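You operate a simulated robot arm through the tools that you are given. There is no shell and no other tool.

The job below is to be done with a simulated two-armed robot. You get a single attempt, and the scene is never put back.

TASK
Fold the napkin, set the teal cup on the mat and pour its tea.
Fine: folded in half on the table; tea to about the gold line, hardly any spilt; the teapot goes back to its spot. Set down upright: glass teapot.

The check looks at the end state, three seconds after you hand in, the way a careful person would. Anything else that was tipped, shoved, dropped, spilled or broken makes it a failure. Flat cloth is picked up by pressing the open fingertips on it (5 to 10 N) and closing them slowly along it; thin cloth reads only 2 to 8 mm in the jaws.

THE ROBOT
Two 6-joint arms with two-finger parallel grippers on one trunk that stands fixed in place. Base frame: the origin is at the foot of the trunk, x ahead of it, y to its left, z up; the work surface is at about z = 0.75. Readings come in m, degrees, newtons and seconds.
The left shoulder is at [0.06, 0.187, 1.047], the right one opposite. With the tool pointing down near the work surface each hand reaches from about 0.26 to 0.62 m from the base axis, measured 20 degrees to its own side. Payload 1.57 kg a hand.
The TCP of each hand is the grasp point between the finger pads, 0.03 m short of the fingertips. In the tool frame z runs along the fingers and y along their closing line. The gripper opens to 0.11 m. The fingers are 0.024 m wide and 0.012 m thick; the gripper's body (0.048 by 0.112 m) begins 0.078 m behind the TCP.
Orientation is told as [roll, pitch, yaw] about the base's x, y, z axes, in that order, counted from this pose: with the fingers straight down and closing along the base's y, the tool's x points along the base's -x, its y along +y and its z along -z.

THE INTERFACE
- The arms move only by the tool play_rows. It takes "left_targets", "right_targets" or both (then of equal length, played together; a hand with none holds still); each is a list of rows, each an object (a shift or turn left out is 0, a gripper value left out holds the last) with "linear": the shift along the base's x, y, z in m, a list of three; "rot": the turn, a rotation vector about the base's x, y, z in rad, a list of three; "hand": the closure in counts, from 0 (fully open) to 255 (shut). In form: [{"linear": [tx, ty, tz], "rot": [wx, wy, wz], "hand": hand}, ...]. A call has 1 to 20 rows; each row is the pose to reach, as a shift and turn from the pose commanded when the call began. Rows are played at 5 a second. More than 0.05 m and 8.6 degrees between two rows, or a gripper value outside its range, and nothing of the call is played. A pose out of reach is approached as far as the arm can. The call stops where the force on the tool passes 90 N (or 10 N more than at its start, if that is more) or the arm is blocked; 0.2 s more then pass. Each finger travels about 0.153 m/s and halts on what it meets, pressing with about 41 N; the grip force reading is that of the motor and also rises with nothing between the fingers. The clock runs only during rows and for 0.2 s after the last one: add rows that repeat a pose to give the fingers time. It gives the time, the measured TCP pose, the force on the tool (base axes), the opening and the grip force at its end, in the units of the frame above (readings bear some noise), with the torque about the TCP (base axes, N m) and any sound that the robot's microphone picked up.
- Cameras (640 x 400 px; columns grow to the right, rows downward): "scene" is now at [0.0145, -0.0118, 1.5853]; the picture's right is [-0.16, -0.99, 0.00], its down [-0.76, 0.13, -0.64] and it looks along [0.63, -0.10, -0.77] (base axes); focal length 351 px, centre (320, 200). "left" rides on the left gripper at [0.07, -0.016, -0.141] in its tool frame; the picture's right is [0.23, 0.97, 0.00], its down [-0.86, 0.20, -0.48] and it looks along [-0.47, 0.11, 0.88] (tool axes); focal length 222 px, centre (320, 200). "right" rides on the right gripper at [0.07, 0.016, -0.141] in its tool frame; the picture's right is [-0.23, 0.97, 0.00], its down [-0.85, -0.20, -0.48] and it looks along [-0.47, -0.11, 0.88] (tool axes); focal length 222 px, centre (320, 200). There is no depth. A picture from a camera that has moved, and an enlarged one, comes with that camera's place and axes in the base frame and with its lens.
- capture(camera): a new picture of that camera. No time passes.
- lift_body(by): slides the trunk up (or, below 0, down) by that many m; the arms and the scene camera ride with it, the base frame stays. It gives what a move gives, with no picture.
- turn_head(pan, tilt): turns the head with the scene camera to pan (to the left, within 86 degrees either way) and tilt (down, from -29 to 69), counted from straight ahead of the robot. It gives what a move gives.
- inspect(camera, box): a new picture of the part [left, top, right, bottom] of that camera's present view, enlarged. No time passes.
- sign_off(): hands the job in; it is judged then, once.

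Places have to be worked out from the pictures, the camera data and where the tool is seen. Open the grippers and draw the arms clear of the work before you hand the job in, unless the task says otherwise.

The tools are called after "Call:" as a command line: name --argument value ..., lists and objects as JSON in quotes. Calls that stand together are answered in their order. play_rows: Moves the arms, as the interface text tells. Its arguments: {"type":"object","properties":{"left_targets":{"type":"array","items":{"type":"object","properties":{"linear":{"type":"array","items":{"type":"number"}},"rot":{"type":"array","items":{"type":"number"}},"hand":{"type":"number"}}}},"right_targets":{"type":"array","items":{"type":"object","properties":{"linear":{"type":"array","items":{"type":"number"}},"rot":{"type":"array","items":{"type":"number"}},"hand":{"type":"number"}}}}},"required":[]} The other tools are called the same way: lift_body (by) slides the trunk up or down; turn_head (pan, tilt) turns the head that bears the scene camera; capture (camera) takes a picture; inspect (camera, box) takes an enlarged picture of a part of a camera's view; sign_off () hands the job in.

At the start:

```text
t: 0.0
left_position: [0.4965, 0.1028, 1.1615]
left_tcp_rot: [-0.1, 0.0, 0.0]
left_ft_force: [1.2, -0.1, 0.3]
left_torque: [-0.01, 0.0, -0.01]
left_finger_gap: 0.1098
left_finger_force: 0.1
right_position: [0.4553, -0.3044, 1.2023]
right_tcp_rot: [0.1, -0.1, 0.0]
right_ft_force: [-0.6, 0.1, -0.4]
right_torque: [0.0, -0.02, 0.0]
right_finger_gap: 0.11
right_finger_force: 0.0
trunk travel left (down, up): [-0.675, 0.315]
head pan, tilt: [-9.4, 50.5]
```

scene: 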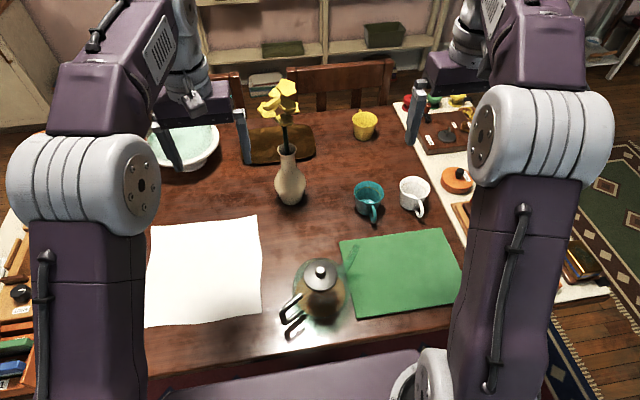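
right: 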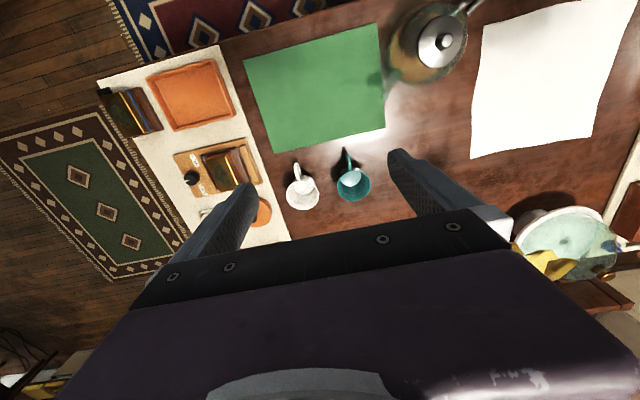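
left: 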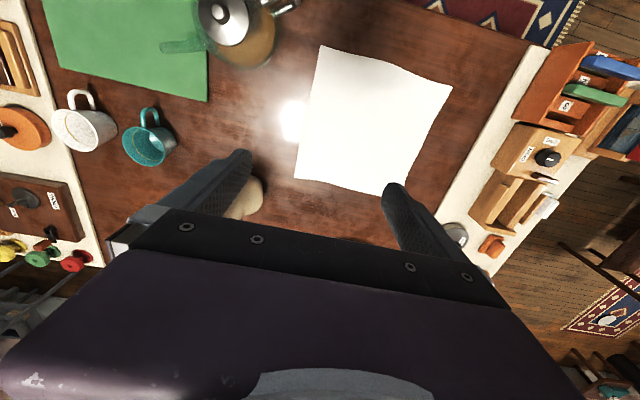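

I'll start with a closer look at the table from the scene camera, to locate the napkin, mat, cups and teapot.

Call:
inspect --camera "scene" --box '[260, 160, 480, 330]'

Call:
inspect --camera "scene" --box '[120, 190, 340, 340]'

Call:
inspect --camera "right" --box '[230, 0, 490, 220]'

Call:
inspect --camera "left" --box '[40, 0, 320, 220]'

```text
2.35 times, centred on (370, 245) of scene
camera zoom: at [0.0145, -0.0118, 1.5853], right [-0.16, -0.99, 0.0], down [-0.76, 0.13, -0.64], along [0.63, -0.1, -0.77], focal length 826 px, centre (202, 94)
```

zoom: 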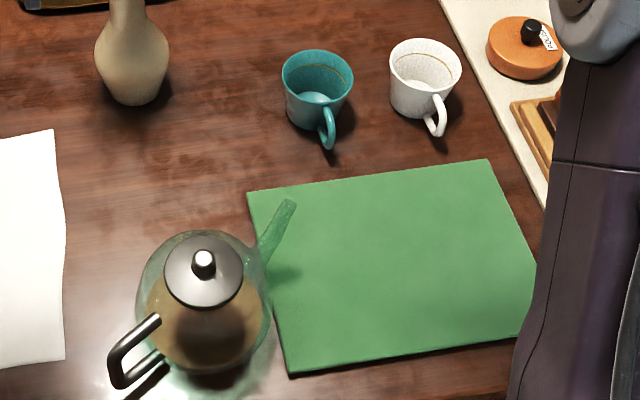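

```text
2.67 times, centred on (230, 265) of scene
camera zoom: at [0.0145, -0.0118, 1.5853], right [-0.16, -0.99, 0.0], down [-0.76, 0.13, -0.64], along [0.63, -0.1, -0.77], focal length 936 px, centre (560, 27)
```

zoom: 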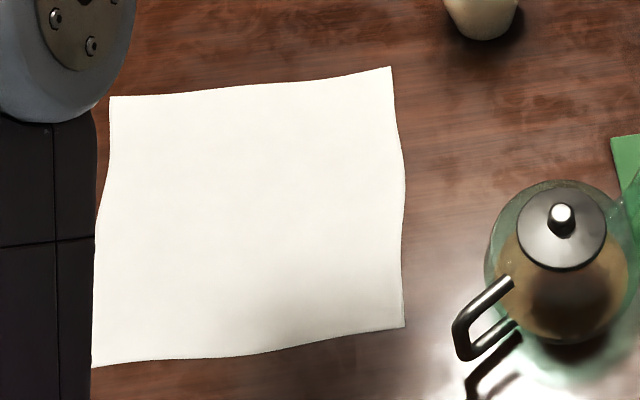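

```text
1.82 times, centred on (360, 110) of right
camera zoom: at [0.3845, -0.2894, 1.3447], right [0.23, 0.97, 0.0], down [0.85, -0.2, 0.48], along [0.47, -0.11, -0.88], focal length 404 px, centre (247, 364)
```

zoom: 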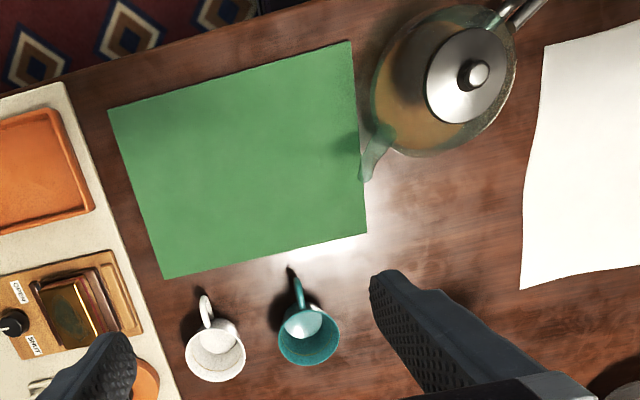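

```text
1.82 times, centred on (180, 110) of left
camera zoom: at [0.4265, 0.0851, 1.3045], right [-0.23, 0.97, 0.0], down [0.86, 0.2, 0.48], along [0.47, 0.11, -0.88], focal length 404 px, centre (574, 364)
```

zoom: 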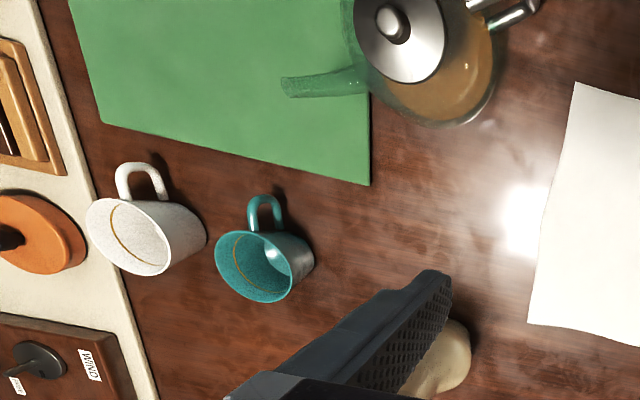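

The mat spans about x 0.31–0.53, y −0.15 to −0.45. The teal cup is near (0.645, −0.26), the teapot axis near (0.38, −0.075), and the napkin covers about x 0.37–0.67, y 0.07–0.37. Next I move the left hand to see the teapot handle more closely.

Call:
play_rows --left_targets '[{"linear": [-0.04, 0.0, -0.02]}, {"linear": [-0.08, 0.01, -0.04]}, {"linear": [-0.12, 0.02, -0.06]}, {"linear": [-0.14, 0.03, -0.08]}, {"linear": [-0.14, 0.03, -0.08]}]'

Call:
capture --camera "left"

Call:
capture --camera "scene"

```text
t: 1.2
left_position: [0.358, 0.1308, 1.0787]
left_tcp_rot: [0.0, -0.1, -0.1]
left_ft_force: [0.3, -0.2, -1.0]
left_torque: [0.02, -0.01, 0.02]
left_finger_gap: 0.11
left_finger_force: 0.1
right_position: [0.4533, -0.3067, 1.2033]
right_tcp_rot: [0.0, 0.0, 0.0]
right_ft_force: [0.5, -0.4, 0.4]
right_torque: [-0.01, 0.02, 0.05]
right_finger_gap: 0.1099
right_finger_force: 0.1
trunk travel left (down, up): [-0.675, 0.315]
head pan, tilt: [-9.4, 50.5]
```

```text
taken
camera left: at [0.2871, 0.1143, 1.2223], right [-0.23, 0.97, 0.0], down [0.86, 0.2, 0.48], along [0.47, 0.11, -0.88], focal length 222 px, centre (320, 200)
```

left: 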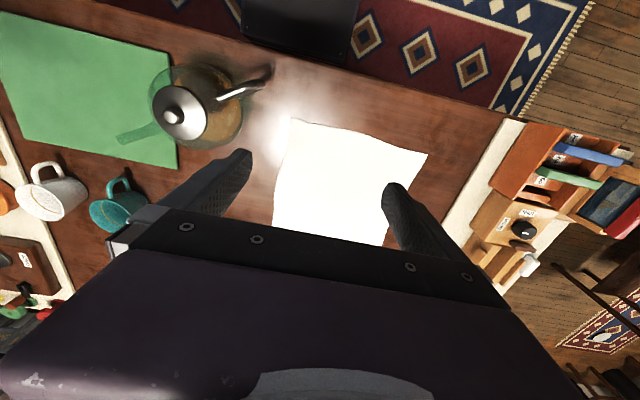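

```text
taken
camera scene: at [0.0151, -0.0119, 1.5852], right [-0.16, -0.99, 0.0], down [-0.76, 0.13, -0.64], along [0.63, -0.1, -0.77], focal length 351 px, centre (320, 200)
```

scene: 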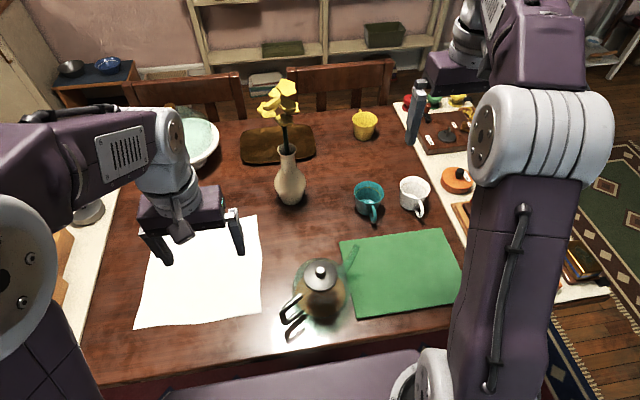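

Call:
inspect --camera "left" --box '[120, 40, 300, 160]'

Call:
inspect --camera "scene" --box '[260, 240, 380, 340]'

Call:
inspect --camera "scene" --box '[330, 160, 450, 240]'

```text
3.33 times, centred on (210, 100) of left
camera zoom: at [0.2871, 0.1143, 1.2223], right [-0.23, 0.97, 0.0], down [0.86, 0.2, 0.48], along [0.47, 0.11, -0.88], focal length 740 px, centre (687, 533)
```

zoom: 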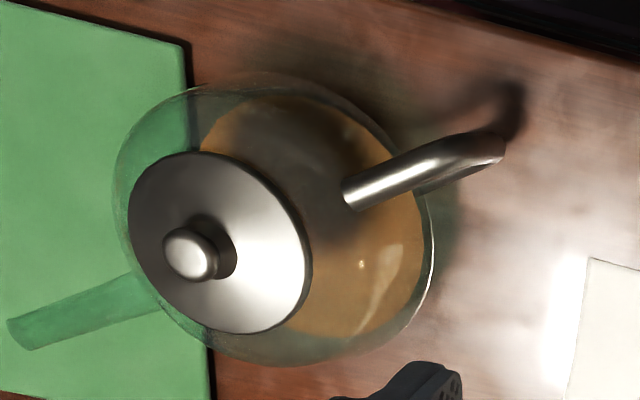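

```text
4.00 times, centred on (320, 290) of scene
camera zoom: at [0.0151, -0.0119, 1.5852], right [-0.16, -0.99, 0.0], down [-0.76, 0.13, -0.64], along [0.63, -0.1, -0.77], focal length 1403 px, centre (320, -160)
```

zoom: 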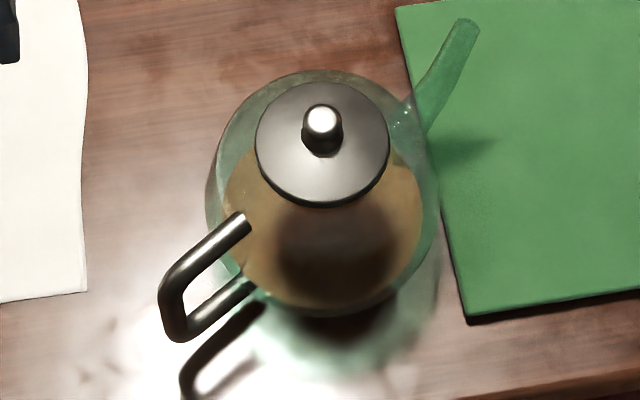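

```text
5.00 times, centred on (390, 200) of scene
camera zoom: at [0.0151, -0.0119, 1.5852], right [-0.16, -0.99, 0.0], down [-0.76, 0.13, -0.64], along [0.63, -0.1, -0.77], focal length 1754 px, centre (-30, 200)
```

zoom: 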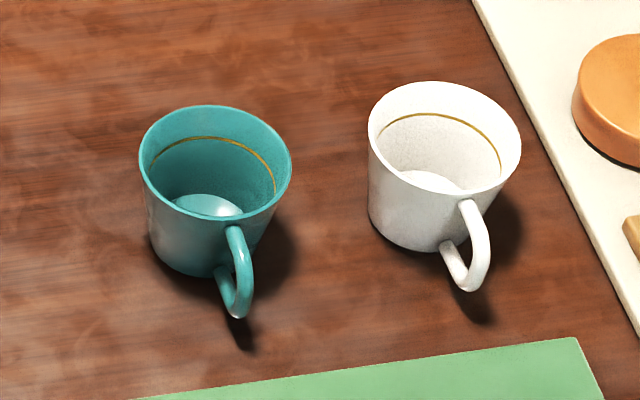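

The teapot handle is a vertical C-shaped tube. Its upper bar is at z≈0.86, its lower bar at z≈0.795, and its outer vertical bar is near (0.313, 0.022). I'll fold the napkin first, so I bring the left hand over the near-left corner and the right hand over the near-right corner, staying high above the teapot.

Call:
play_rows --left_targets '[{"linear": [0.01, 0.05, -0.02], "hand": 0}, {"linear": [0.02, 0.1, -0.04], "hand": 100}, {"linear": [0.03, 0.14, -0.06], "hand": 140}, {"linear": [0.035, 0.18, -0.08], "hand": 140}, {"linear": [0.035, 0.185, -0.1], "hand": 140}, {"linear": [0.035, 0.185, -0.12], "hand": 140}, {"linear": [0.035, 0.185, -0.12], "hand": 140}, {"linear": [0.035, 0.185, -0.12], "hand": 140}, {"linear": [0.035, 0.185, -0.12], "hand": 140}, {"linear": [0.035, 0.185, -0.12], "hand": 140}, {"linear": [0.035, 0.185, -0.12], "hand": 140}]' --right_targets '[{"linear": [-0.005, 0.04, -0.02], "hand": 0}, {"linear": [-0.01, 0.08, -0.04], "hand": 60}, {"linear": [-0.02, 0.12, -0.06], "hand": 140}, {"linear": [-0.025, 0.16, -0.08], "hand": 140}, {"linear": [-0.03, 0.2, -0.1], "hand": 140}, {"linear": [-0.035, 0.24, -0.12], "hand": 140}, {"linear": [-0.04, 0.28, -0.13], "hand": 140}, {"linear": [-0.05, 0.32, -0.14], "hand": 140}, {"linear": [-0.06, 0.36, -0.14], "hand": 140}, {"linear": [-0.065, 0.4, -0.14], "hand": 140}, {"linear": [-0.065, 0.41, -0.14], "hand": 140}]'

Call:
capture --camera "left"

Call:
capture --camera "right"

Call:
capture --camera "scene"

```text
refused: row 1 steps farther than a row can; nothing moved
```

```text
taken
camera left: at [0.2871, 0.1143, 1.2223], right [-0.23, 0.97, 0.0], down [0.86, 0.2, 0.48], along [0.47, 0.11, -0.88], focal length 222 px, centre (320, 200)
```

left: 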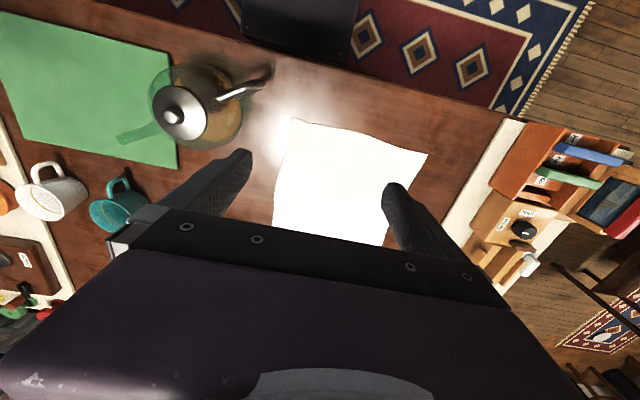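

```text
taken
camera right: at [0.385, -0.2895, 1.3445], right [0.23, 0.97, 0.0], down [0.86, -0.2, 0.48], along [0.47, -0.11, -0.88], focal length 222 px, centre (320, 200)
```

right: 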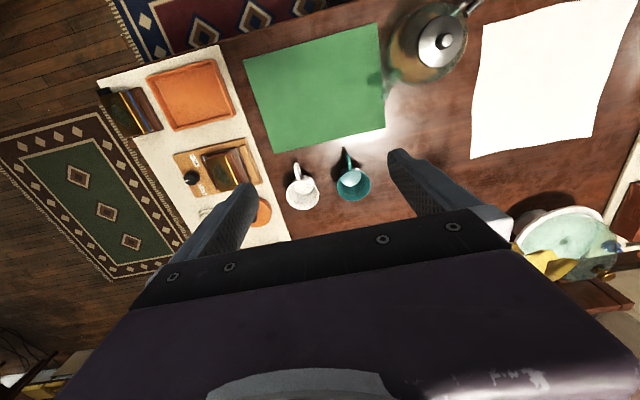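

```text
taken
camera scene: at [0.0151, -0.0119, 1.5852], right [-0.16, -0.99, 0.0], down [-0.76, 0.13, -0.64], along [0.63, -0.1, -0.77], focal length 351 px, centre (320, 200)
```

scene: 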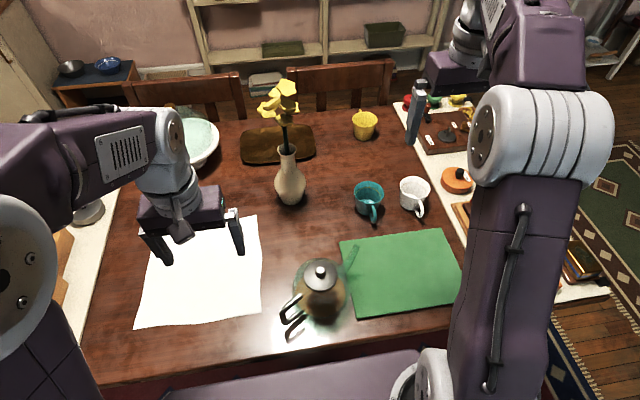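

The move was refused because its steps were too long, so I replay it with shorter ones.

Call:
play_rows --left_targets '[{"linear": [0.006, 0.031, -0.02], "hand": 60}, {"linear": [0.012, 0.062, -0.04], "hand": 140}, {"linear": [0.018, 0.093, -0.06], "hand": 140}, {"linear": [0.024, 0.124, -0.08], "hand": 140}, {"linear": [0.03, 0.155, -0.1], "hand": 140}, {"linear": [0.035, 0.185, -0.12], "hand": 140}, {"linear": [0.035, 0.185, -0.12], "hand": 140}, {"linear": [0.035, 0.185, -0.12], "hand": 140}, {"linear": [0.035, 0.185, -0.12], "hand": 140}, {"linear": [0.035, 0.185, -0.12], "hand": 140}, {"linear": [0.035, 0.185, -0.12], "hand": 140}]' --right_targets '[{"linear": [-0.005, 0.04, -0.01], "hand": 60}, {"linear": [-0.01, 0.08, -0.02], "hand": 140}, {"linear": [-0.015, 0.12, -0.03], "hand": 140}, {"linear": [-0.02, 0.16, -0.04], "hand": 140}, {"linear": [-0.025, 0.2, -0.055], "hand": 140}, {"linear": [-0.03, 0.24, -0.07], "hand": 140}, {"linear": [-0.04, 0.28, -0.085], "hand": 140}, {"linear": [-0.045, 0.32, -0.1], "hand": 140}, {"linear": [-0.055, 0.36, -0.12], "hand": 140}, {"linear": [-0.065, 0.4, -0.14], "hand": 140}, {"linear": [-0.065, 0.41, -0.14], "hand": 140}]'

Call:
capture --camera "left"

Call:
capture --camera "right"

Call:
capture --camera "scene"

```text
t: 3.6
left_position: [0.3922, 0.3196, 0.9623]
left_tcp_rot: [-0.1, -0.1, -0.2]
left_ft_force: [-0.1, -0.2, 0.3]
left_torque: [0.0, -0.02, 0.0]
left_finger_gap: 0.0494
left_finger_force: 0.0
right_position: [0.3886, 0.1045, 1.0633]
right_tcp_rot: [-0.1, 0.0, -0.2]
right_ft_force: [0.6, -0.3, -0.3]
right_torque: [-0.01, 0.04, 0.01]
right_finger_gap: 0.0497
right_finger_force: 0.0
trunk travel left (down, up): [-0.675, 0.315]
head pan, tilt: [-9.4, 50.5]
```

```text
taken
camera left: at [0.3222, 0.3019, 1.1043], right [-0.23, 0.97, 0.0], down [0.86, 0.2, 0.48], along [0.47, 0.11, -0.88], focal length 222 px, centre (320, 200)
```

left: 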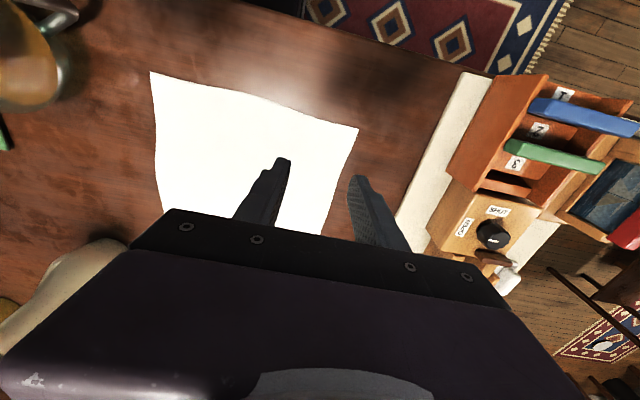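

```text
taken
camera right: at [0.3199, 0.1213, 1.2057], right [0.23, 0.97, 0.0], down [0.85, -0.2, 0.48], along [0.47, -0.11, -0.88], focal length 222 px, centre (320, 200)
```

right: 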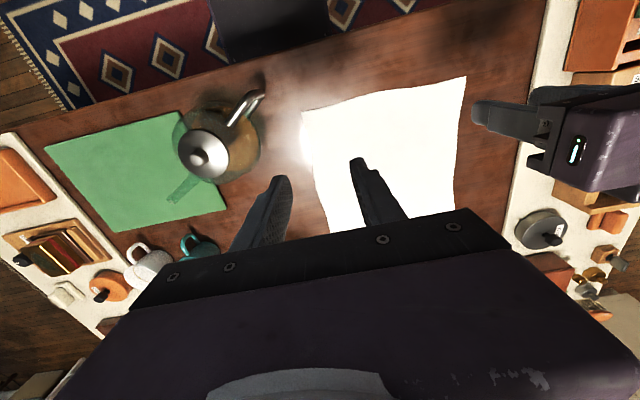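

```text
taken
camera scene: at [0.0147, -0.012, 1.5853], right [-0.16, -0.99, 0.0], down [-0.76, 0.13, -0.64], along [0.63, -0.1, -0.77], focal length 351 px, centre (320, 200)
```

scene: 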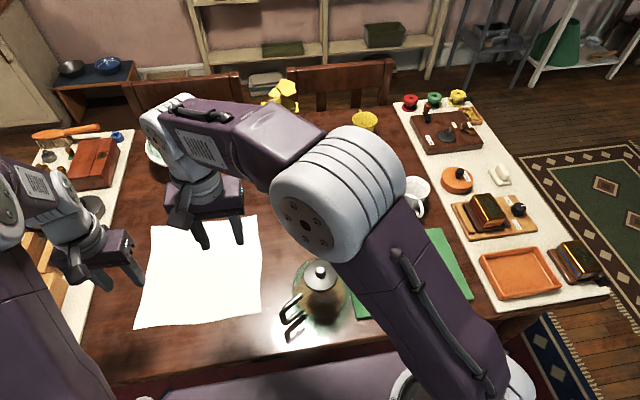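

Both wrist views agree on the near corners: near-right at (0.367, 0.075) and near-left at (0.377, 0.374). I lower both hands to just above the cloth at those corners.

Call:
play_rows --left_targets '[{"linear": [0.002, 0.01, -0.03]}, {"linear": [0.004, 0.02, -0.06]}, {"linear": [0.0055, 0.025, -0.09]}, {"linear": [0.0055, 0.025, -0.115]}, {"linear": [0.0055, 0.025, -0.14]}, {"linear": [0.0055, 0.025, -0.16]}, {"linear": [0.0055, 0.025, -0.16]}]' --right_targets '[{"linear": [-0.002, 0.0, -0.04]}, {"linear": [-0.004, 0.0, -0.085]}, {"linear": [-0.005, 0.0, -0.13]}, {"linear": [-0.005, 0.0, -0.175]}, {"linear": [-0.005, 0.0, -0.22]}, {"linear": [-0.005, 0.0, -0.26]}, {"linear": [-0.005, 0.0, -0.26]}]'

Call:
capture --camera "left"

Call:
capture --camera "right"

Call:
capture --camera "scene"

```text
t: 5.2
left_position: [0.396, 0.3432, 0.8011]
left_tcp_rot: [0.0, 0.1, 0.0]
left_ft_force: [0.1, 0.4, 0.4]
left_torque: [0.03, -0.02, 0.0]
left_finger_gap: 0.0495
left_finger_force: 0.0
right_position: [0.3857, 0.1041, 0.8034]
right_tcp_rot: [-0.1, -0.1, 0.0]
right_ft_force: [-0.2, -0.5, 0.3]
right_torque: [0.0, -0.05, -0.02]
right_finger_gap: 0.0495
right_finger_force: 0.0
trunk travel left (down, up): [-0.675, 0.315]
head pan, tilt: [-9.4, 50.5]
```

```text
taken
camera left: at [0.326, 0.3253, 0.9439], right [-0.23, 0.97, 0.0], down [0.86, 0.2, 0.48], along [0.47, 0.11, -0.88], focal length 222 px, centre (320, 200)
```

left: 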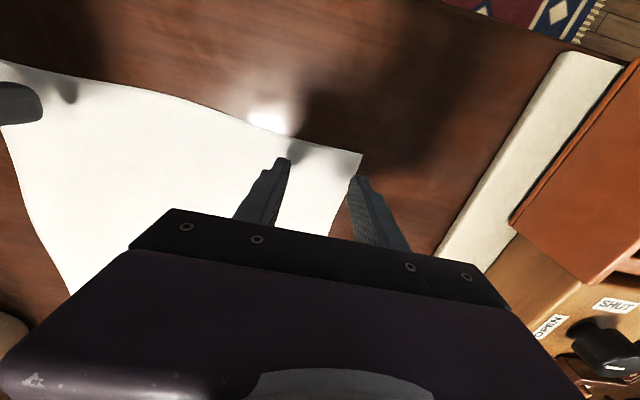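

```text
taken
camera right: at [0.3155, 0.1204, 0.9455], right [0.23, 0.97, 0.0], down [0.85, -0.2, 0.48], along [0.47, -0.11, -0.88], focal length 222 px, centre (320, 200)
```

right: 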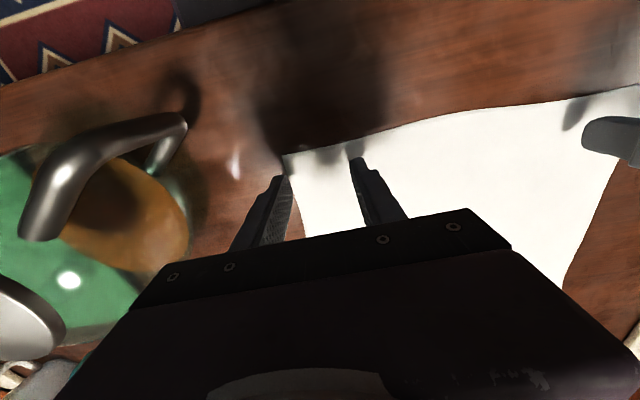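

```text
taken
camera scene: at [0.0137, -0.0121, 1.5853], right [-0.16, -0.99, 0.0], down [-0.76, 0.13, -0.64], along [0.63, -0.1, -0.77], focal length 351 px, centre (320, 200)
```

scene: 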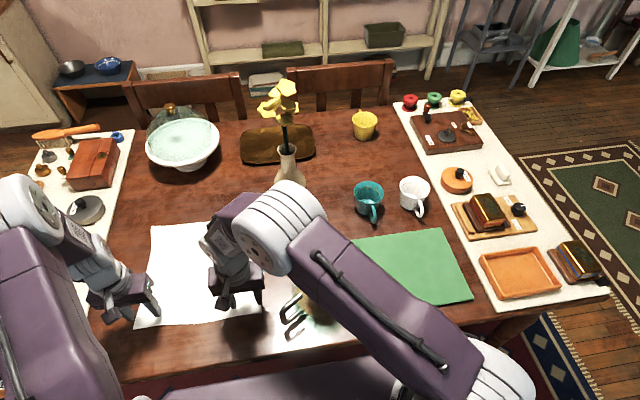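

The outer fingertips would sit right on the cloth's side edges. I move both hands inboard by about 1 cm, narrow the opening to 36 mm, and approach to about 7 mm above the cloth.

Call:
play_rows --left_targets '[{"linear": [0.0, -0.01, 0.0], "hand": 171}, {"linear": [0.0, -0.01, -0.008], "hand": 171}, {"linear": [0.0, -0.01, -0.015], "hand": 171}, {"linear": [0.0, -0.01, -0.015], "hand": 171}]' --right_targets '[{"linear": [0.003, 0.011, 0.0], "hand": 171}, {"linear": [0.003, 0.011, -0.008], "hand": 171}, {"linear": [0.003, 0.011, -0.015], "hand": 171}, {"linear": [0.003, 0.011, -0.015], "hand": 171}]'

Call:
inspect --camera "left" --box '[220, 90, 420, 250]'

Call:
inspect --camera "right" --box '[220, 90, 420, 250]'

```text
t: 6.2
left_position: [0.3965, 0.3323, 0.7864]
left_tcp_rot: [0.0, 0.0, 0.1]
left_ft_force: [-0.3, 0.0, 0.2]
left_torque: [0.0, 0.04, 0.01]
left_finger_gap: 0.0363
left_finger_force: 0.1
right_position: [0.3866, 0.1146, 0.7875]
right_tcp_rot: [0.1, 0.1, 0.0]
right_ft_force: [0.1, -0.2, 0.7]
right_torque: [-0.01, 0.0, -0.01]
right_finger_gap: 0.0361
right_finger_force: 0.0
trunk travel left (down, up): [-0.675, 0.315]
head pan, tilt: [-9.4, 50.5]
```

```text
2.50 times, centred on (320, 170) of left
camera zoom: at [0.3265, 0.3156, 0.9293], right [-0.23, 0.97, 0.0], down [0.86, 0.2, 0.48], along [0.47, 0.11, -0.88], focal length 555 px, centre (320, 275)
```

zoom: 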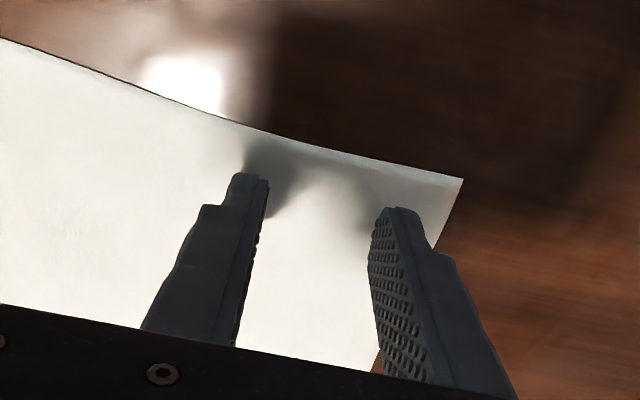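

```text
2.50 times, centred on (320, 170) of right
camera zoom: at [0.3176, 0.1315, 0.9305], right [0.23, 0.97, 0.0], down [0.85, -0.2, 0.48], along [0.47, -0.11, -0.88], focal length 555 px, centre (320, 275)
```

zoom: 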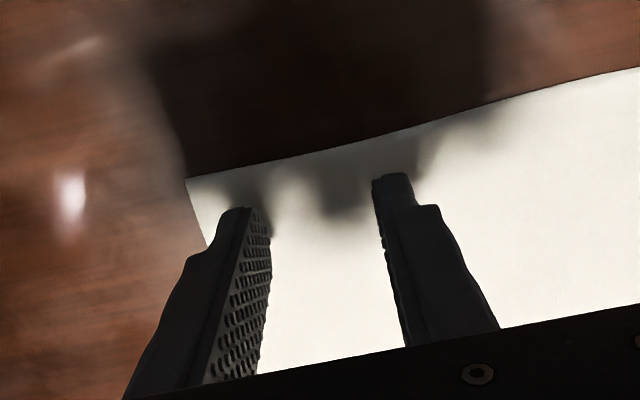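

Both fingertip pairs are now over the cloth just inside the corners. I press down in small steps and read the forces.

Call:
play_rows --left_targets '[{"linear": [0, 0, -0.002]}, {"linear": [0, 0, -0.004]}, {"linear": [0, 0, -0.006]}, {"linear": [0, 0, -0.006]}]' --right_targets '[{"linear": [0, 0, -0.002]}, {"linear": [0, 0, -0.004]}, {"linear": [0, 0, -0.006]}, {"linear": [0, 0, -0.006]}]'

```text
t: 7.2
left_position: [0.3965, 0.3323, 0.7819]
left_tcp_rot: [0.0, -0.1, 0.0]
left_ft_force: [0.0, 0.4, 6.7]
left_torque: [0.05, 0.0, -0.02]
left_finger_gap: 0.0361
left_finger_force: 0.0
right_position: [0.3863, 0.1157, 0.7813]
right_tcp_rot: [0.0, -0.1, -0.1]
right_ft_force: [0.0, -0.3, -0.2]
right_torque: [0.0, 0.03, 0.02]
right_finger_gap: 0.0362
right_finger_force: 0.1
trunk travel left (down, up): [-0.675, 0.315]
head pan, tilt: [-9.4, 50.5]
```

The left hand already presses at 6.7 N, while the right is not touching yet, so I lower only the right in 1 mm steps.

Call:
play_rows --right_targets '[{"linear": [0, 0, -0.0008]}, {"linear": [0, 0, -0.0015]}, {"linear": [0, 0, -0.0015]}]'

```text
t: 8.0
left_position: [0.396, 0.3317, 0.7811]
left_tcp_rot: [0.0, 0.1, -0.2]
left_ft_force: [1.2, 0.2, 3.8]
left_torque: [0.06, 0.01, -0.01]
left_finger_gap: 0.0362
left_finger_force: 0.1
right_position: [0.3869, 0.1156, 0.7804]
right_tcp_rot: [0.1, -0.2, 0.0]
right_ft_force: [-0.1, -3.7, 10.1]
right_torque: [-0.16, 0.04, -0.01]
right_finger_gap: 0.0364
right_finger_force: 0.1
trunk travel left (down, up): [-0.675, 0.315]
head pan, tilt: [-9.4, 50.5]
```

The right reads 10 N and the left about 5 N. I trim both toward 7 N and close the fingers slowly along the cloth.

Call:
play_rows --left_targets '[{"linear": [0, 0, -0.0003], "hand": 171}, {"linear": [0, 0, -0.0003], "hand": 177}, {"linear": [0, 0, -0.0003], "hand": 183}, {"linear": [0, 0, -0.0003], "hand": 189}, {"linear": [0, 0, -0.0003], "hand": 195}, {"linear": [0, 0, -0.0003], "hand": 201}, {"linear": [0, 0, -0.0003], "hand": 207}, {"linear": [0, 0, -0.0003], "hand": 213}, {"linear": [0, 0, -0.0003], "hand": 219}, {"linear": [0, 0, -0.0003], "hand": 225}, {"linear": [0, 0, -0.0003], "hand": 231}, {"linear": [0, 0, -0.0003], "hand": 237}, {"linear": [0, 0, -0.0003], "hand": 243}, {"linear": [0, 0, -0.0003], "hand": 249}, {"linear": [0, 0, -0.0003], "hand": 255}, {"linear": [0, 0, -0.0003], "hand": 255}, {"linear": [0, 0, -0.0003], "hand": 255}]' --right_targets '[{"linear": [0, 0, 0.0003], "hand": 171}, {"linear": [0, 0, 0.0003], "hand": 177}, {"linear": [0, 0, 0.0003], "hand": 183}, {"linear": [0, 0, 0.0003], "hand": 189}, {"linear": [0, 0, 0.0003], "hand": 195}, {"linear": [0, 0, 0.0003], "hand": 201}, {"linear": [0, 0, 0.0003], "hand": 207}, {"linear": [0, 0, 0.0003], "hand": 213}, {"linear": [0, 0, 0.0003], "hand": 219}, {"linear": [0, 0, 0.0003], "hand": 225}, {"linear": [0, 0, 0.0003], "hand": 231}, {"linear": [0, 0, 0.0003], "hand": 237}, {"linear": [0, 0, 0.0003], "hand": 243}, {"linear": [0, 0, 0.0003], "hand": 249}, {"linear": [0, 0, 0.0003], "hand": 255}, {"linear": [0, 0, 0.0003], "hand": 255}, {"linear": [0, 0, 0.0003], "hand": 255}]'

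Call:
inspect --camera "left" --box '[220, 90, 420, 250]'

Call:
inspect --camera "right" --box '[220, 90, 420, 250]'

```text
t: 11.6
left_position: [0.3957, 0.3303, 0.7804]
left_tcp_rot: [-0.1, -0.1, 0.0]
left_ft_force: [-0.5, -0.3, 3.8]
left_torque: [-0.02, 0.02, 0.03]
left_finger_gap: 0.0001
left_finger_force: 21.5
right_position: [0.3873, 0.1142, 0.7801]
right_tcp_rot: [-0.1, -0.1, 0.0]
right_ft_force: [-0.5, -2.1, 14.6]
right_torque: [-0.06, 0.11, 0.01]
right_finger_gap: 0.0
right_finger_force: 20.9
trunk travel left (down, up): [-0.675, 0.315]
head pan, tilt: [-9.4, 50.5]
```

```text
2.50 times, centred on (320, 170) of left
camera zoom: at [0.3253, 0.3144, 0.9236], right [-0.23, 0.97, 0.0], down [0.85, 0.2, 0.48], along [0.47, 0.11, -0.88], focal length 555 px, centre (320, 275)
```

zoom: 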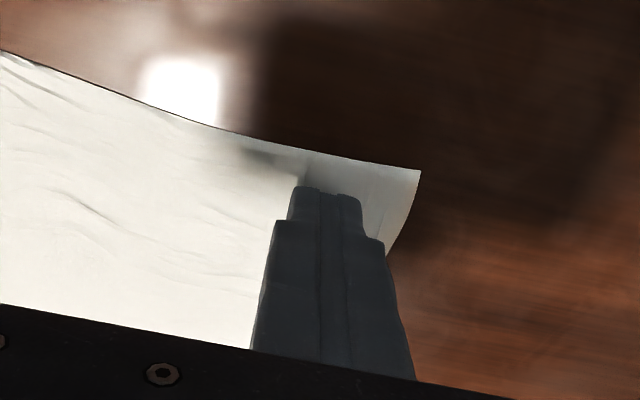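

```text
2.50 times, centred on (320, 170) of right
camera zoom: at [0.316, 0.1312, 0.923], right [0.23, 0.97, 0.0], down [0.85, -0.2, 0.48], along [0.47, -0.11, -0.88], focal length 555 px, centre (320, 275)
```

zoom: 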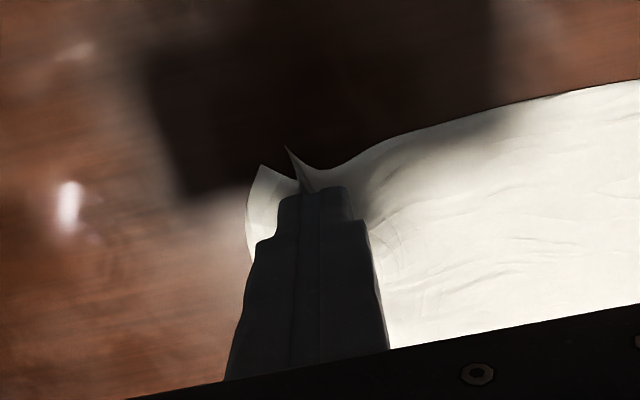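

The right view shows a ridge of cloth between the fingers, while the left caught little if anything. I lift both slightly to see what each hand really holds.

Call:
play_rows --left_targets '[{"linear": [0, 0, 0.008]}, {"linear": [0, 0, 0.016]}, {"linear": [0, 0, 0.024]}, {"linear": [0, 0, 0.024]}]' --right_targets '[{"linear": [0, 0, 0.008]}, {"linear": [0, 0, 0.016]}, {"linear": [0, 0, 0.024]}, {"linear": [0, 0, 0.024]}]'

Call:
inspect --camera "left" --box '[220, 90, 420, 250]'

Call:
inspect --camera "right" --box '[220, 90, 420, 250]'

Call:
capture --camera "scene"

```text
t: 12.6
left_position: [0.3985, 0.3319, 0.8044]
left_tcp_rot: [0.0, 0.0, -0.1]
left_ft_force: [-0.7, -0.2, -0.5]
left_torque: [0.0, 0.02, -0.03]
left_finger_gap: 0.0
left_finger_force: 20.9
right_position: [0.3877, 0.1151, 0.8049]
right_tcp_rot: [-0.1, 0.0, 0.0]
right_ft_force: [0.2, -0.1, -0.1]
right_torque: [0.03, 0.0, 0.0]
right_finger_gap: 0.0
right_finger_force: 20.9
trunk travel left (down, up): [-0.675, 0.315]
head pan, tilt: [-9.4, 50.5]
```

```text
2.50 times, centred on (320, 170) of left
camera zoom: at [0.3273, 0.3152, 0.9469], right [-0.23, 0.97, 0.0], down [0.86, 0.2, 0.48], along [0.47, 0.11, -0.88], focal length 555 px, centre (320, 275)
```

zoom: 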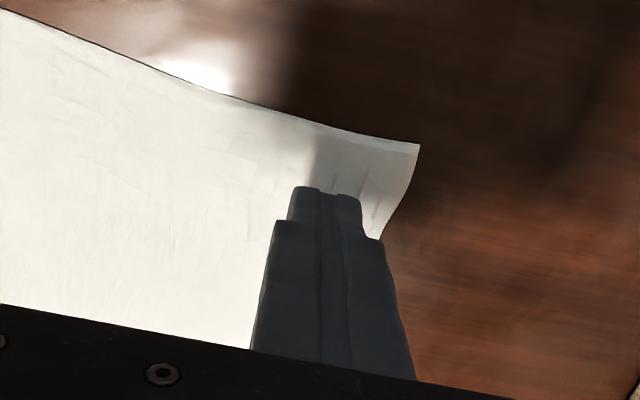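

```text
2.50 times, centred on (320, 170) of right
camera zoom: at [0.3178, 0.1314, 0.9469], right [0.23, 0.97, 0.0], down [0.85, -0.2, 0.48], along [0.47, -0.11, -0.88], focal length 555 px, centre (320, 275)
```

zoom: 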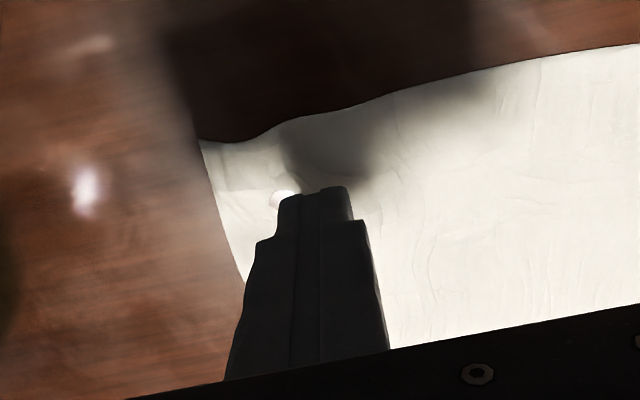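

```text
taken
camera scene: at [0.0145, -0.0116, 1.5852], right [-0.16, -0.99, 0.0], down [-0.76, 0.13, -0.64], along [0.63, -0.1, -0.77], focal length 351 px, centre (320, 200)
```

scene: 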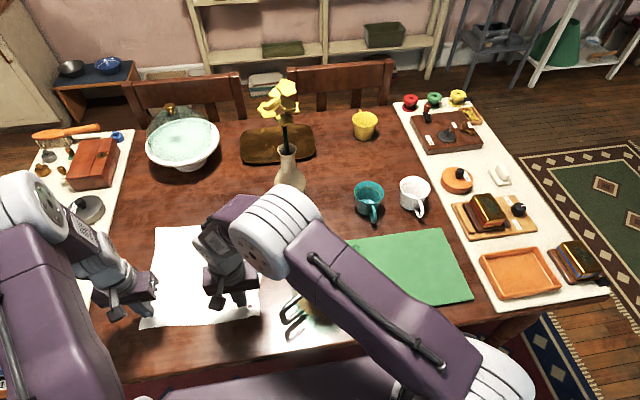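

Neither hand holds cloth; both jaws read 0.0 mm. I'll retry with a wider start of about 70 mm so a taller ridge forms, and watch the press force between closing stages.

Call:
play_rows --left_targets '[{"linear": [0, -0.01, 0.006], "hand": 170}, {"linear": [0, -0.018, 0.006], "hand": 93}, {"linear": [0, -0.018, 0.0], "hand": 93}, {"linear": [0, -0.018, -0.01], "hand": 93}, {"linear": [0, -0.018, -0.018], "hand": 93}, {"linear": [0, -0.018, -0.022], "hand": 93}, {"linear": [0, -0.018, -0.0237], "hand": 93}, {"linear": [0, -0.018, -0.0237], "hand": 93}]' --right_targets '[{"linear": [0, 0.006, 0.006], "hand": 170}, {"linear": [0, 0.011, 0.006], "hand": 93}, {"linear": [0, 0.011, 0.0], "hand": 93}, {"linear": [0, 0.011, -0.01], "hand": 93}, {"linear": [0, 0.011, -0.018], "hand": 93}, {"linear": [0, 0.011, -0.022], "hand": 93}, {"linear": [0, 0.011, -0.024], "hand": 93}, {"linear": [0, 0.011, -0.024], "hand": 93}]'

Call:
inspect --camera "left" --box '[220, 90, 420, 250]'

Call:
inspect --camera "right" --box '[220, 90, 420, 250]'

```text
t: 14.4
left_position: [0.3971, 0.3137, 0.7807]
left_tcp_rot: [-0.1, -0.1, 0.0]
left_ft_force: [0.4, 1.4, 2.5]
left_torque: [0.0, -0.02, 0.0]
left_finger_gap: 0.0697
left_finger_force: 0.2
right_position: [0.3869, 0.1266, 0.782]
right_tcp_rot: [-0.1, 0.0, 0.1]
right_ft_force: [0.5, 0.0, 2.3]
right_torque: [-0.03, -0.01, -0.03]
right_finger_gap: 0.0698
right_finger_force: 0.1
trunk travel left (down, up): [-0.675, 0.315]
head pan, tilt: [-9.4, 50.5]
```

```text
2.50 times, centred on (320, 170) of left
camera zoom: at [0.3269, 0.2965, 0.9236], right [-0.23, 0.97, 0.0], down [0.85, 0.2, 0.48], along [0.47, 0.11, -0.88], focal length 555 px, centre (320, 275)
```

zoom: 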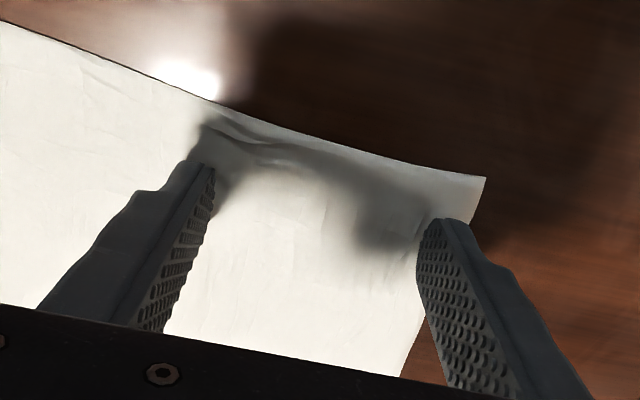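

```text
2.50 times, centred on (320, 170) of right
camera zoom: at [0.3172, 0.1435, 0.9233], right [0.23, 0.97, 0.0], down [0.85, -0.2, 0.48], along [0.47, -0.11, -0.88], focal length 555 px, centre (320, 275)
```

zoom: 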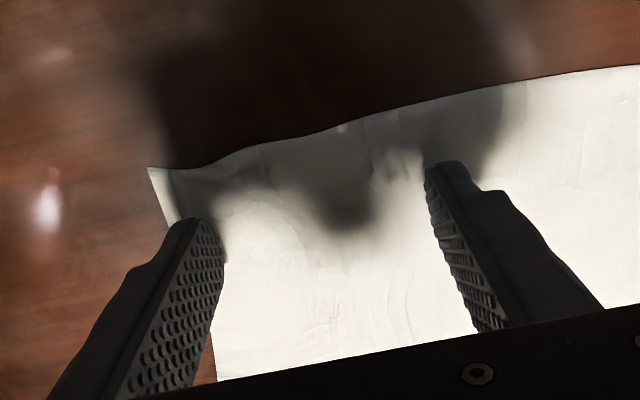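

The left outer finger is right on the cloth edge, so I shift that hand 7 mm inboard. Then I press both a little harder.

Call:
play_rows --left_targets '[{"linear": [0.002, 0, 0.004]}, {"linear": [0.003, -0.007, 0.004]}, {"linear": [0.003, -0.007, 0.0]}, {"linear": [0.003, -0.007, -0.0007]}, {"linear": [0.003, -0.007, -0.0007]}]' --right_targets '[{"linear": [0, 0, 0.004]}, {"linear": [0, 0.002, 0.004]}, {"linear": [0, 0.002, 0.0]}, {"linear": [0, 0.002, -0.0007]}, {"linear": [0, 0.002, -0.0007]}]'

```text
t: 15.6
left_position: [0.3988, 0.306, 0.7823]
left_tcp_rot: [-0.1, -0.1, -0.1]
left_ft_force: [-0.7, 0.1, 0.0]
left_torque: [0.01, 0.02, 0.03]
left_finger_gap: 0.0699
left_finger_force: 0.0
right_position: [0.3868, 0.1288, 0.782]
right_tcp_rot: [0.1, -0.2, 0.0]
right_ft_force: [3.3, -2.0, 25.3]
right_torque: [-0.9, 0.06, 0.14]
right_finger_gap: 0.0704
right_finger_force: 0.8
trunk travel left (down, up): [-0.675, 0.315]
head pan, tilt: [-9.4, 50.5]
```

The right hand is loading only its outer finger, at 25 N, and the left is not touching. I correct both: right up slightly, left down.

Call:
play_rows --left_targets '[{"linear": [0, 0, -0.0006]}, {"linear": [0, 0, -0.001]}, {"linear": [0, 0, -0.001]}]' --right_targets '[{"linear": [0, 0, 0.001]}, {"linear": [0, 0, 0.001]}, {"linear": [0, 0, 0.001]}]'

Call:
inspect --camera "right" --box '[220, 90, 420, 250]'

Call:
inspect --camera "left" --box '[220, 90, 420, 250]'

```text
t: 16.4
left_position: [0.3994, 0.3071, 0.7815]
left_tcp_rot: [0.0, -0.2, -0.1]
left_ft_force: [-0.4, -3.1, 13.8]
left_torque: [-0.13, 0.06, 0.03]
left_finger_gap: 0.0699
left_finger_force: 0.1
right_position: [0.3858, 0.1272, 0.7809]
right_tcp_rot: [0.1, -0.1, 0.0]
right_ft_force: [3.8, 1.6, 14.6]
right_torque: [-0.3, -0.03, 0.07]
right_finger_gap: 0.0697
right_finger_force: 0.0
trunk travel left (down, up): [-0.675, 0.315]
head pan, tilt: [-9.4, 50.5]
```

```text
2.50 times, centred on (320, 170) of right
camera zoom: at [0.3159, 0.144, 0.923], right [0.23, 0.97, 0.0], down [0.85, -0.2, 0.48], along [0.47, -0.11, -0.88], focal length 555 px, centre (320, 275)
```

zoom: 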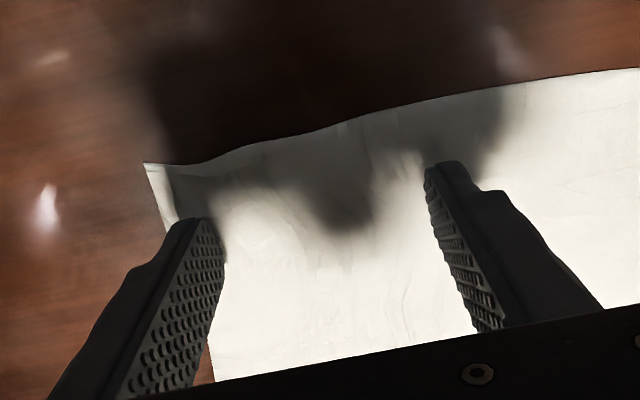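

```text
2.50 times, centred on (320, 170) of left
camera zoom: at [0.3287, 0.2891, 0.9234], right [-0.23, 0.97, 0.0], down [0.85, 0.2, 0.48], along [0.47, 0.11, -0.88], focal length 555 px, centre (320, 275)
```

zoom: 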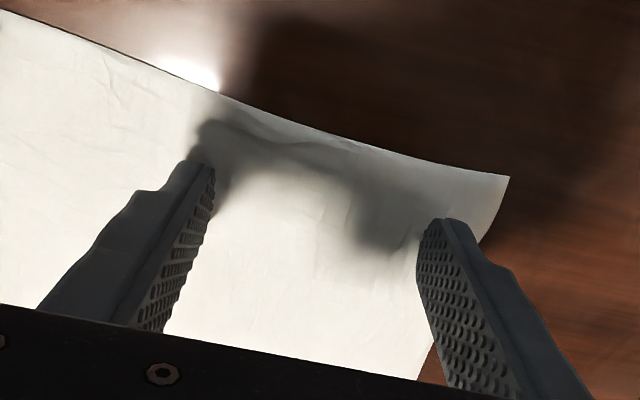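

Both press at about 14 N; I ease up 0.4 mm and close in stages, watching the force.

Call:
play_rows --left_targets '[{"linear": [0, 0, 0.0004], "hand": 93}, {"linear": [0, 0, 0.0004], "hand": 98}, {"linear": [0, 0, 0.0004], "hand": 103}, {"linear": [0, 0, 0.0004], "hand": 108}, {"linear": [0, 0, 0.0004], "hand": 113}, {"linear": [0, 0, 0.0004], "hand": 118}, {"linear": [0, 0, 0.0004], "hand": 123}, {"linear": [0, 0, 0.0004], "hand": 128}, {"linear": [0, 0, 0.0004], "hand": 133}]' --right_targets '[{"linear": [0, 0, 0.0005], "hand": 93}, {"linear": [0, 0, 0.0005], "hand": 98}, {"linear": [0, 0, 0.0005], "hand": 103}, {"linear": [0, 0, 0.0005], "hand": 108}, {"linear": [0, 0, 0.0005], "hand": 113}, {"linear": [0, 0, 0.0005], "hand": 118}, {"linear": [0, 0, 0.0005], "hand": 123}, {"linear": [0, 0, 0.0005], "hand": 128}, {"linear": [0, 0, 0.0005], "hand": 133}]'

Call:
inspect --camera "right" --box '[220, 90, 420, 250]'

Call:
inspect --camera "left" --box '[220, 90, 420, 250]'

```text
t: 18.4
left_position: [0.3997, 0.306, 0.7812]
left_tcp_rot: [0.1, 0.0, 0.0]
left_ft_force: [0.5, -0.4, 16.2]
left_torque: [0.11, 0.09, 0.01]
left_finger_gap: 0.0532
left_finger_force: 0.2
right_position: [0.3865, 0.1287, 0.7821]
right_tcp_rot: [0.1, -0.1, 0.0]
right_ft_force: [0.5, 0.0, 0.5]
right_torque: [-0.01, -0.02, 0.03]
right_finger_gap: 0.0529
right_finger_force: 0.1
trunk travel left (down, up): [-0.675, 0.315]
head pan, tilt: [-9.4, 50.5]
```

```text
2.50 times, centred on (320, 170) of right
camera zoom: at [0.3164, 0.144, 0.9237], right [0.23, 0.97, 0.0], down [0.85, -0.2, 0.48], along [0.47, -0.11, -0.88], focal length 555 px, centre (320, 275)
```

zoom: 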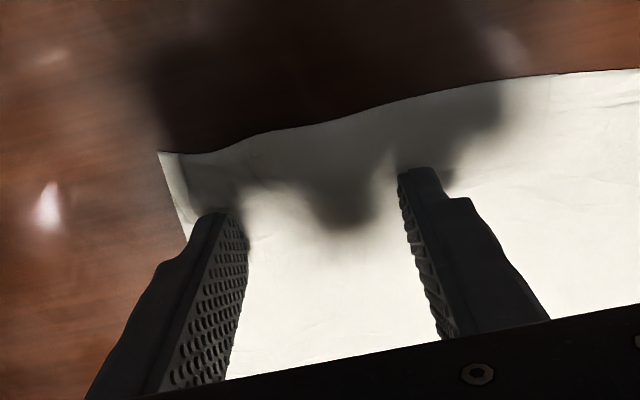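

```text
2.50 times, centred on (320, 170) of left
camera zoom: at [0.3288, 0.2895, 0.9234], right [-0.23, 0.97, 0.0], down [0.85, 0.2, 0.48], along [0.47, 0.11, -0.88], focal length 555 px, centre (320, 275)
```

zoom: 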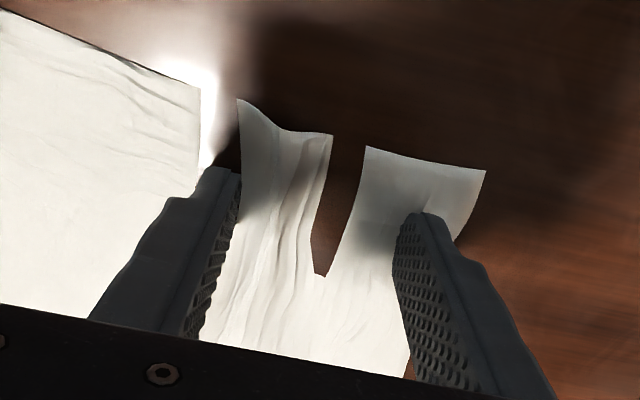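

The left view looks odd, as if the cloth is bunched sharply or split. I stop and look closely from every camera before going on.

Call:
capture --camera "left"

Call:
inspect --camera "scene" --box '[120, 210, 280, 340]'

Call:
capture --camera "right"

```text
taken
camera left: at [0.3288, 0.2895, 0.9234], right [-0.23, 0.97, 0.0], down [0.85, 0.2, 0.48], along [0.47, 0.11, -0.88], focal length 222 px, centre (320, 200)
```

left: 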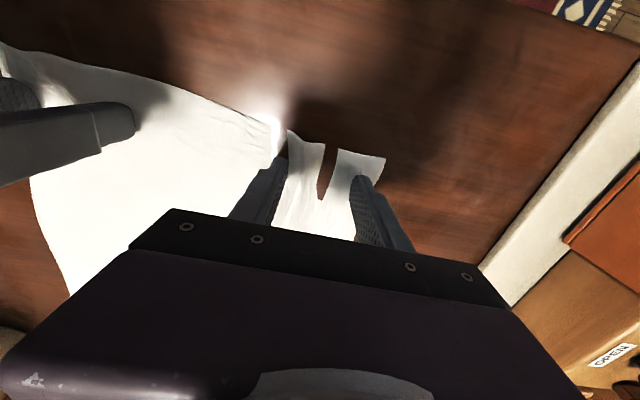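

```text
3.08 times, centred on (200, 275) of scene
camera zoom: at [0.0125, -0.0132, 1.5853], right [-0.16, -0.99, 0.0], down [-0.76, 0.13, -0.64], along [0.63, -0.1, -0.77], focal length 1080 px, centre (689, -31)
```

zoom: 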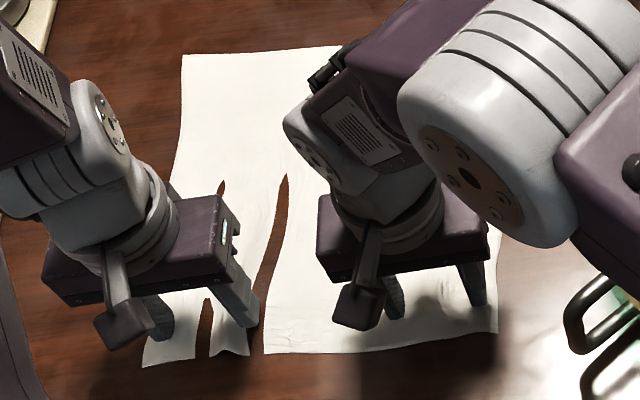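

```text
taken
camera right: at [0.3164, 0.144, 0.9237], right [0.23, 0.97, 0.0], down [0.85, -0.2, 0.48], along [0.47, -0.11, -0.88], focal length 222 px, centre (320, 200)
```

right: 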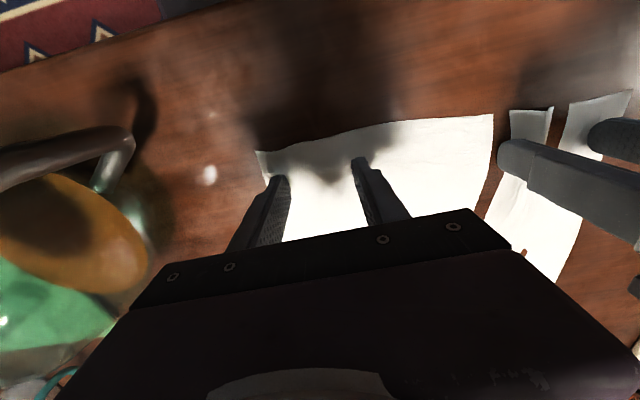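

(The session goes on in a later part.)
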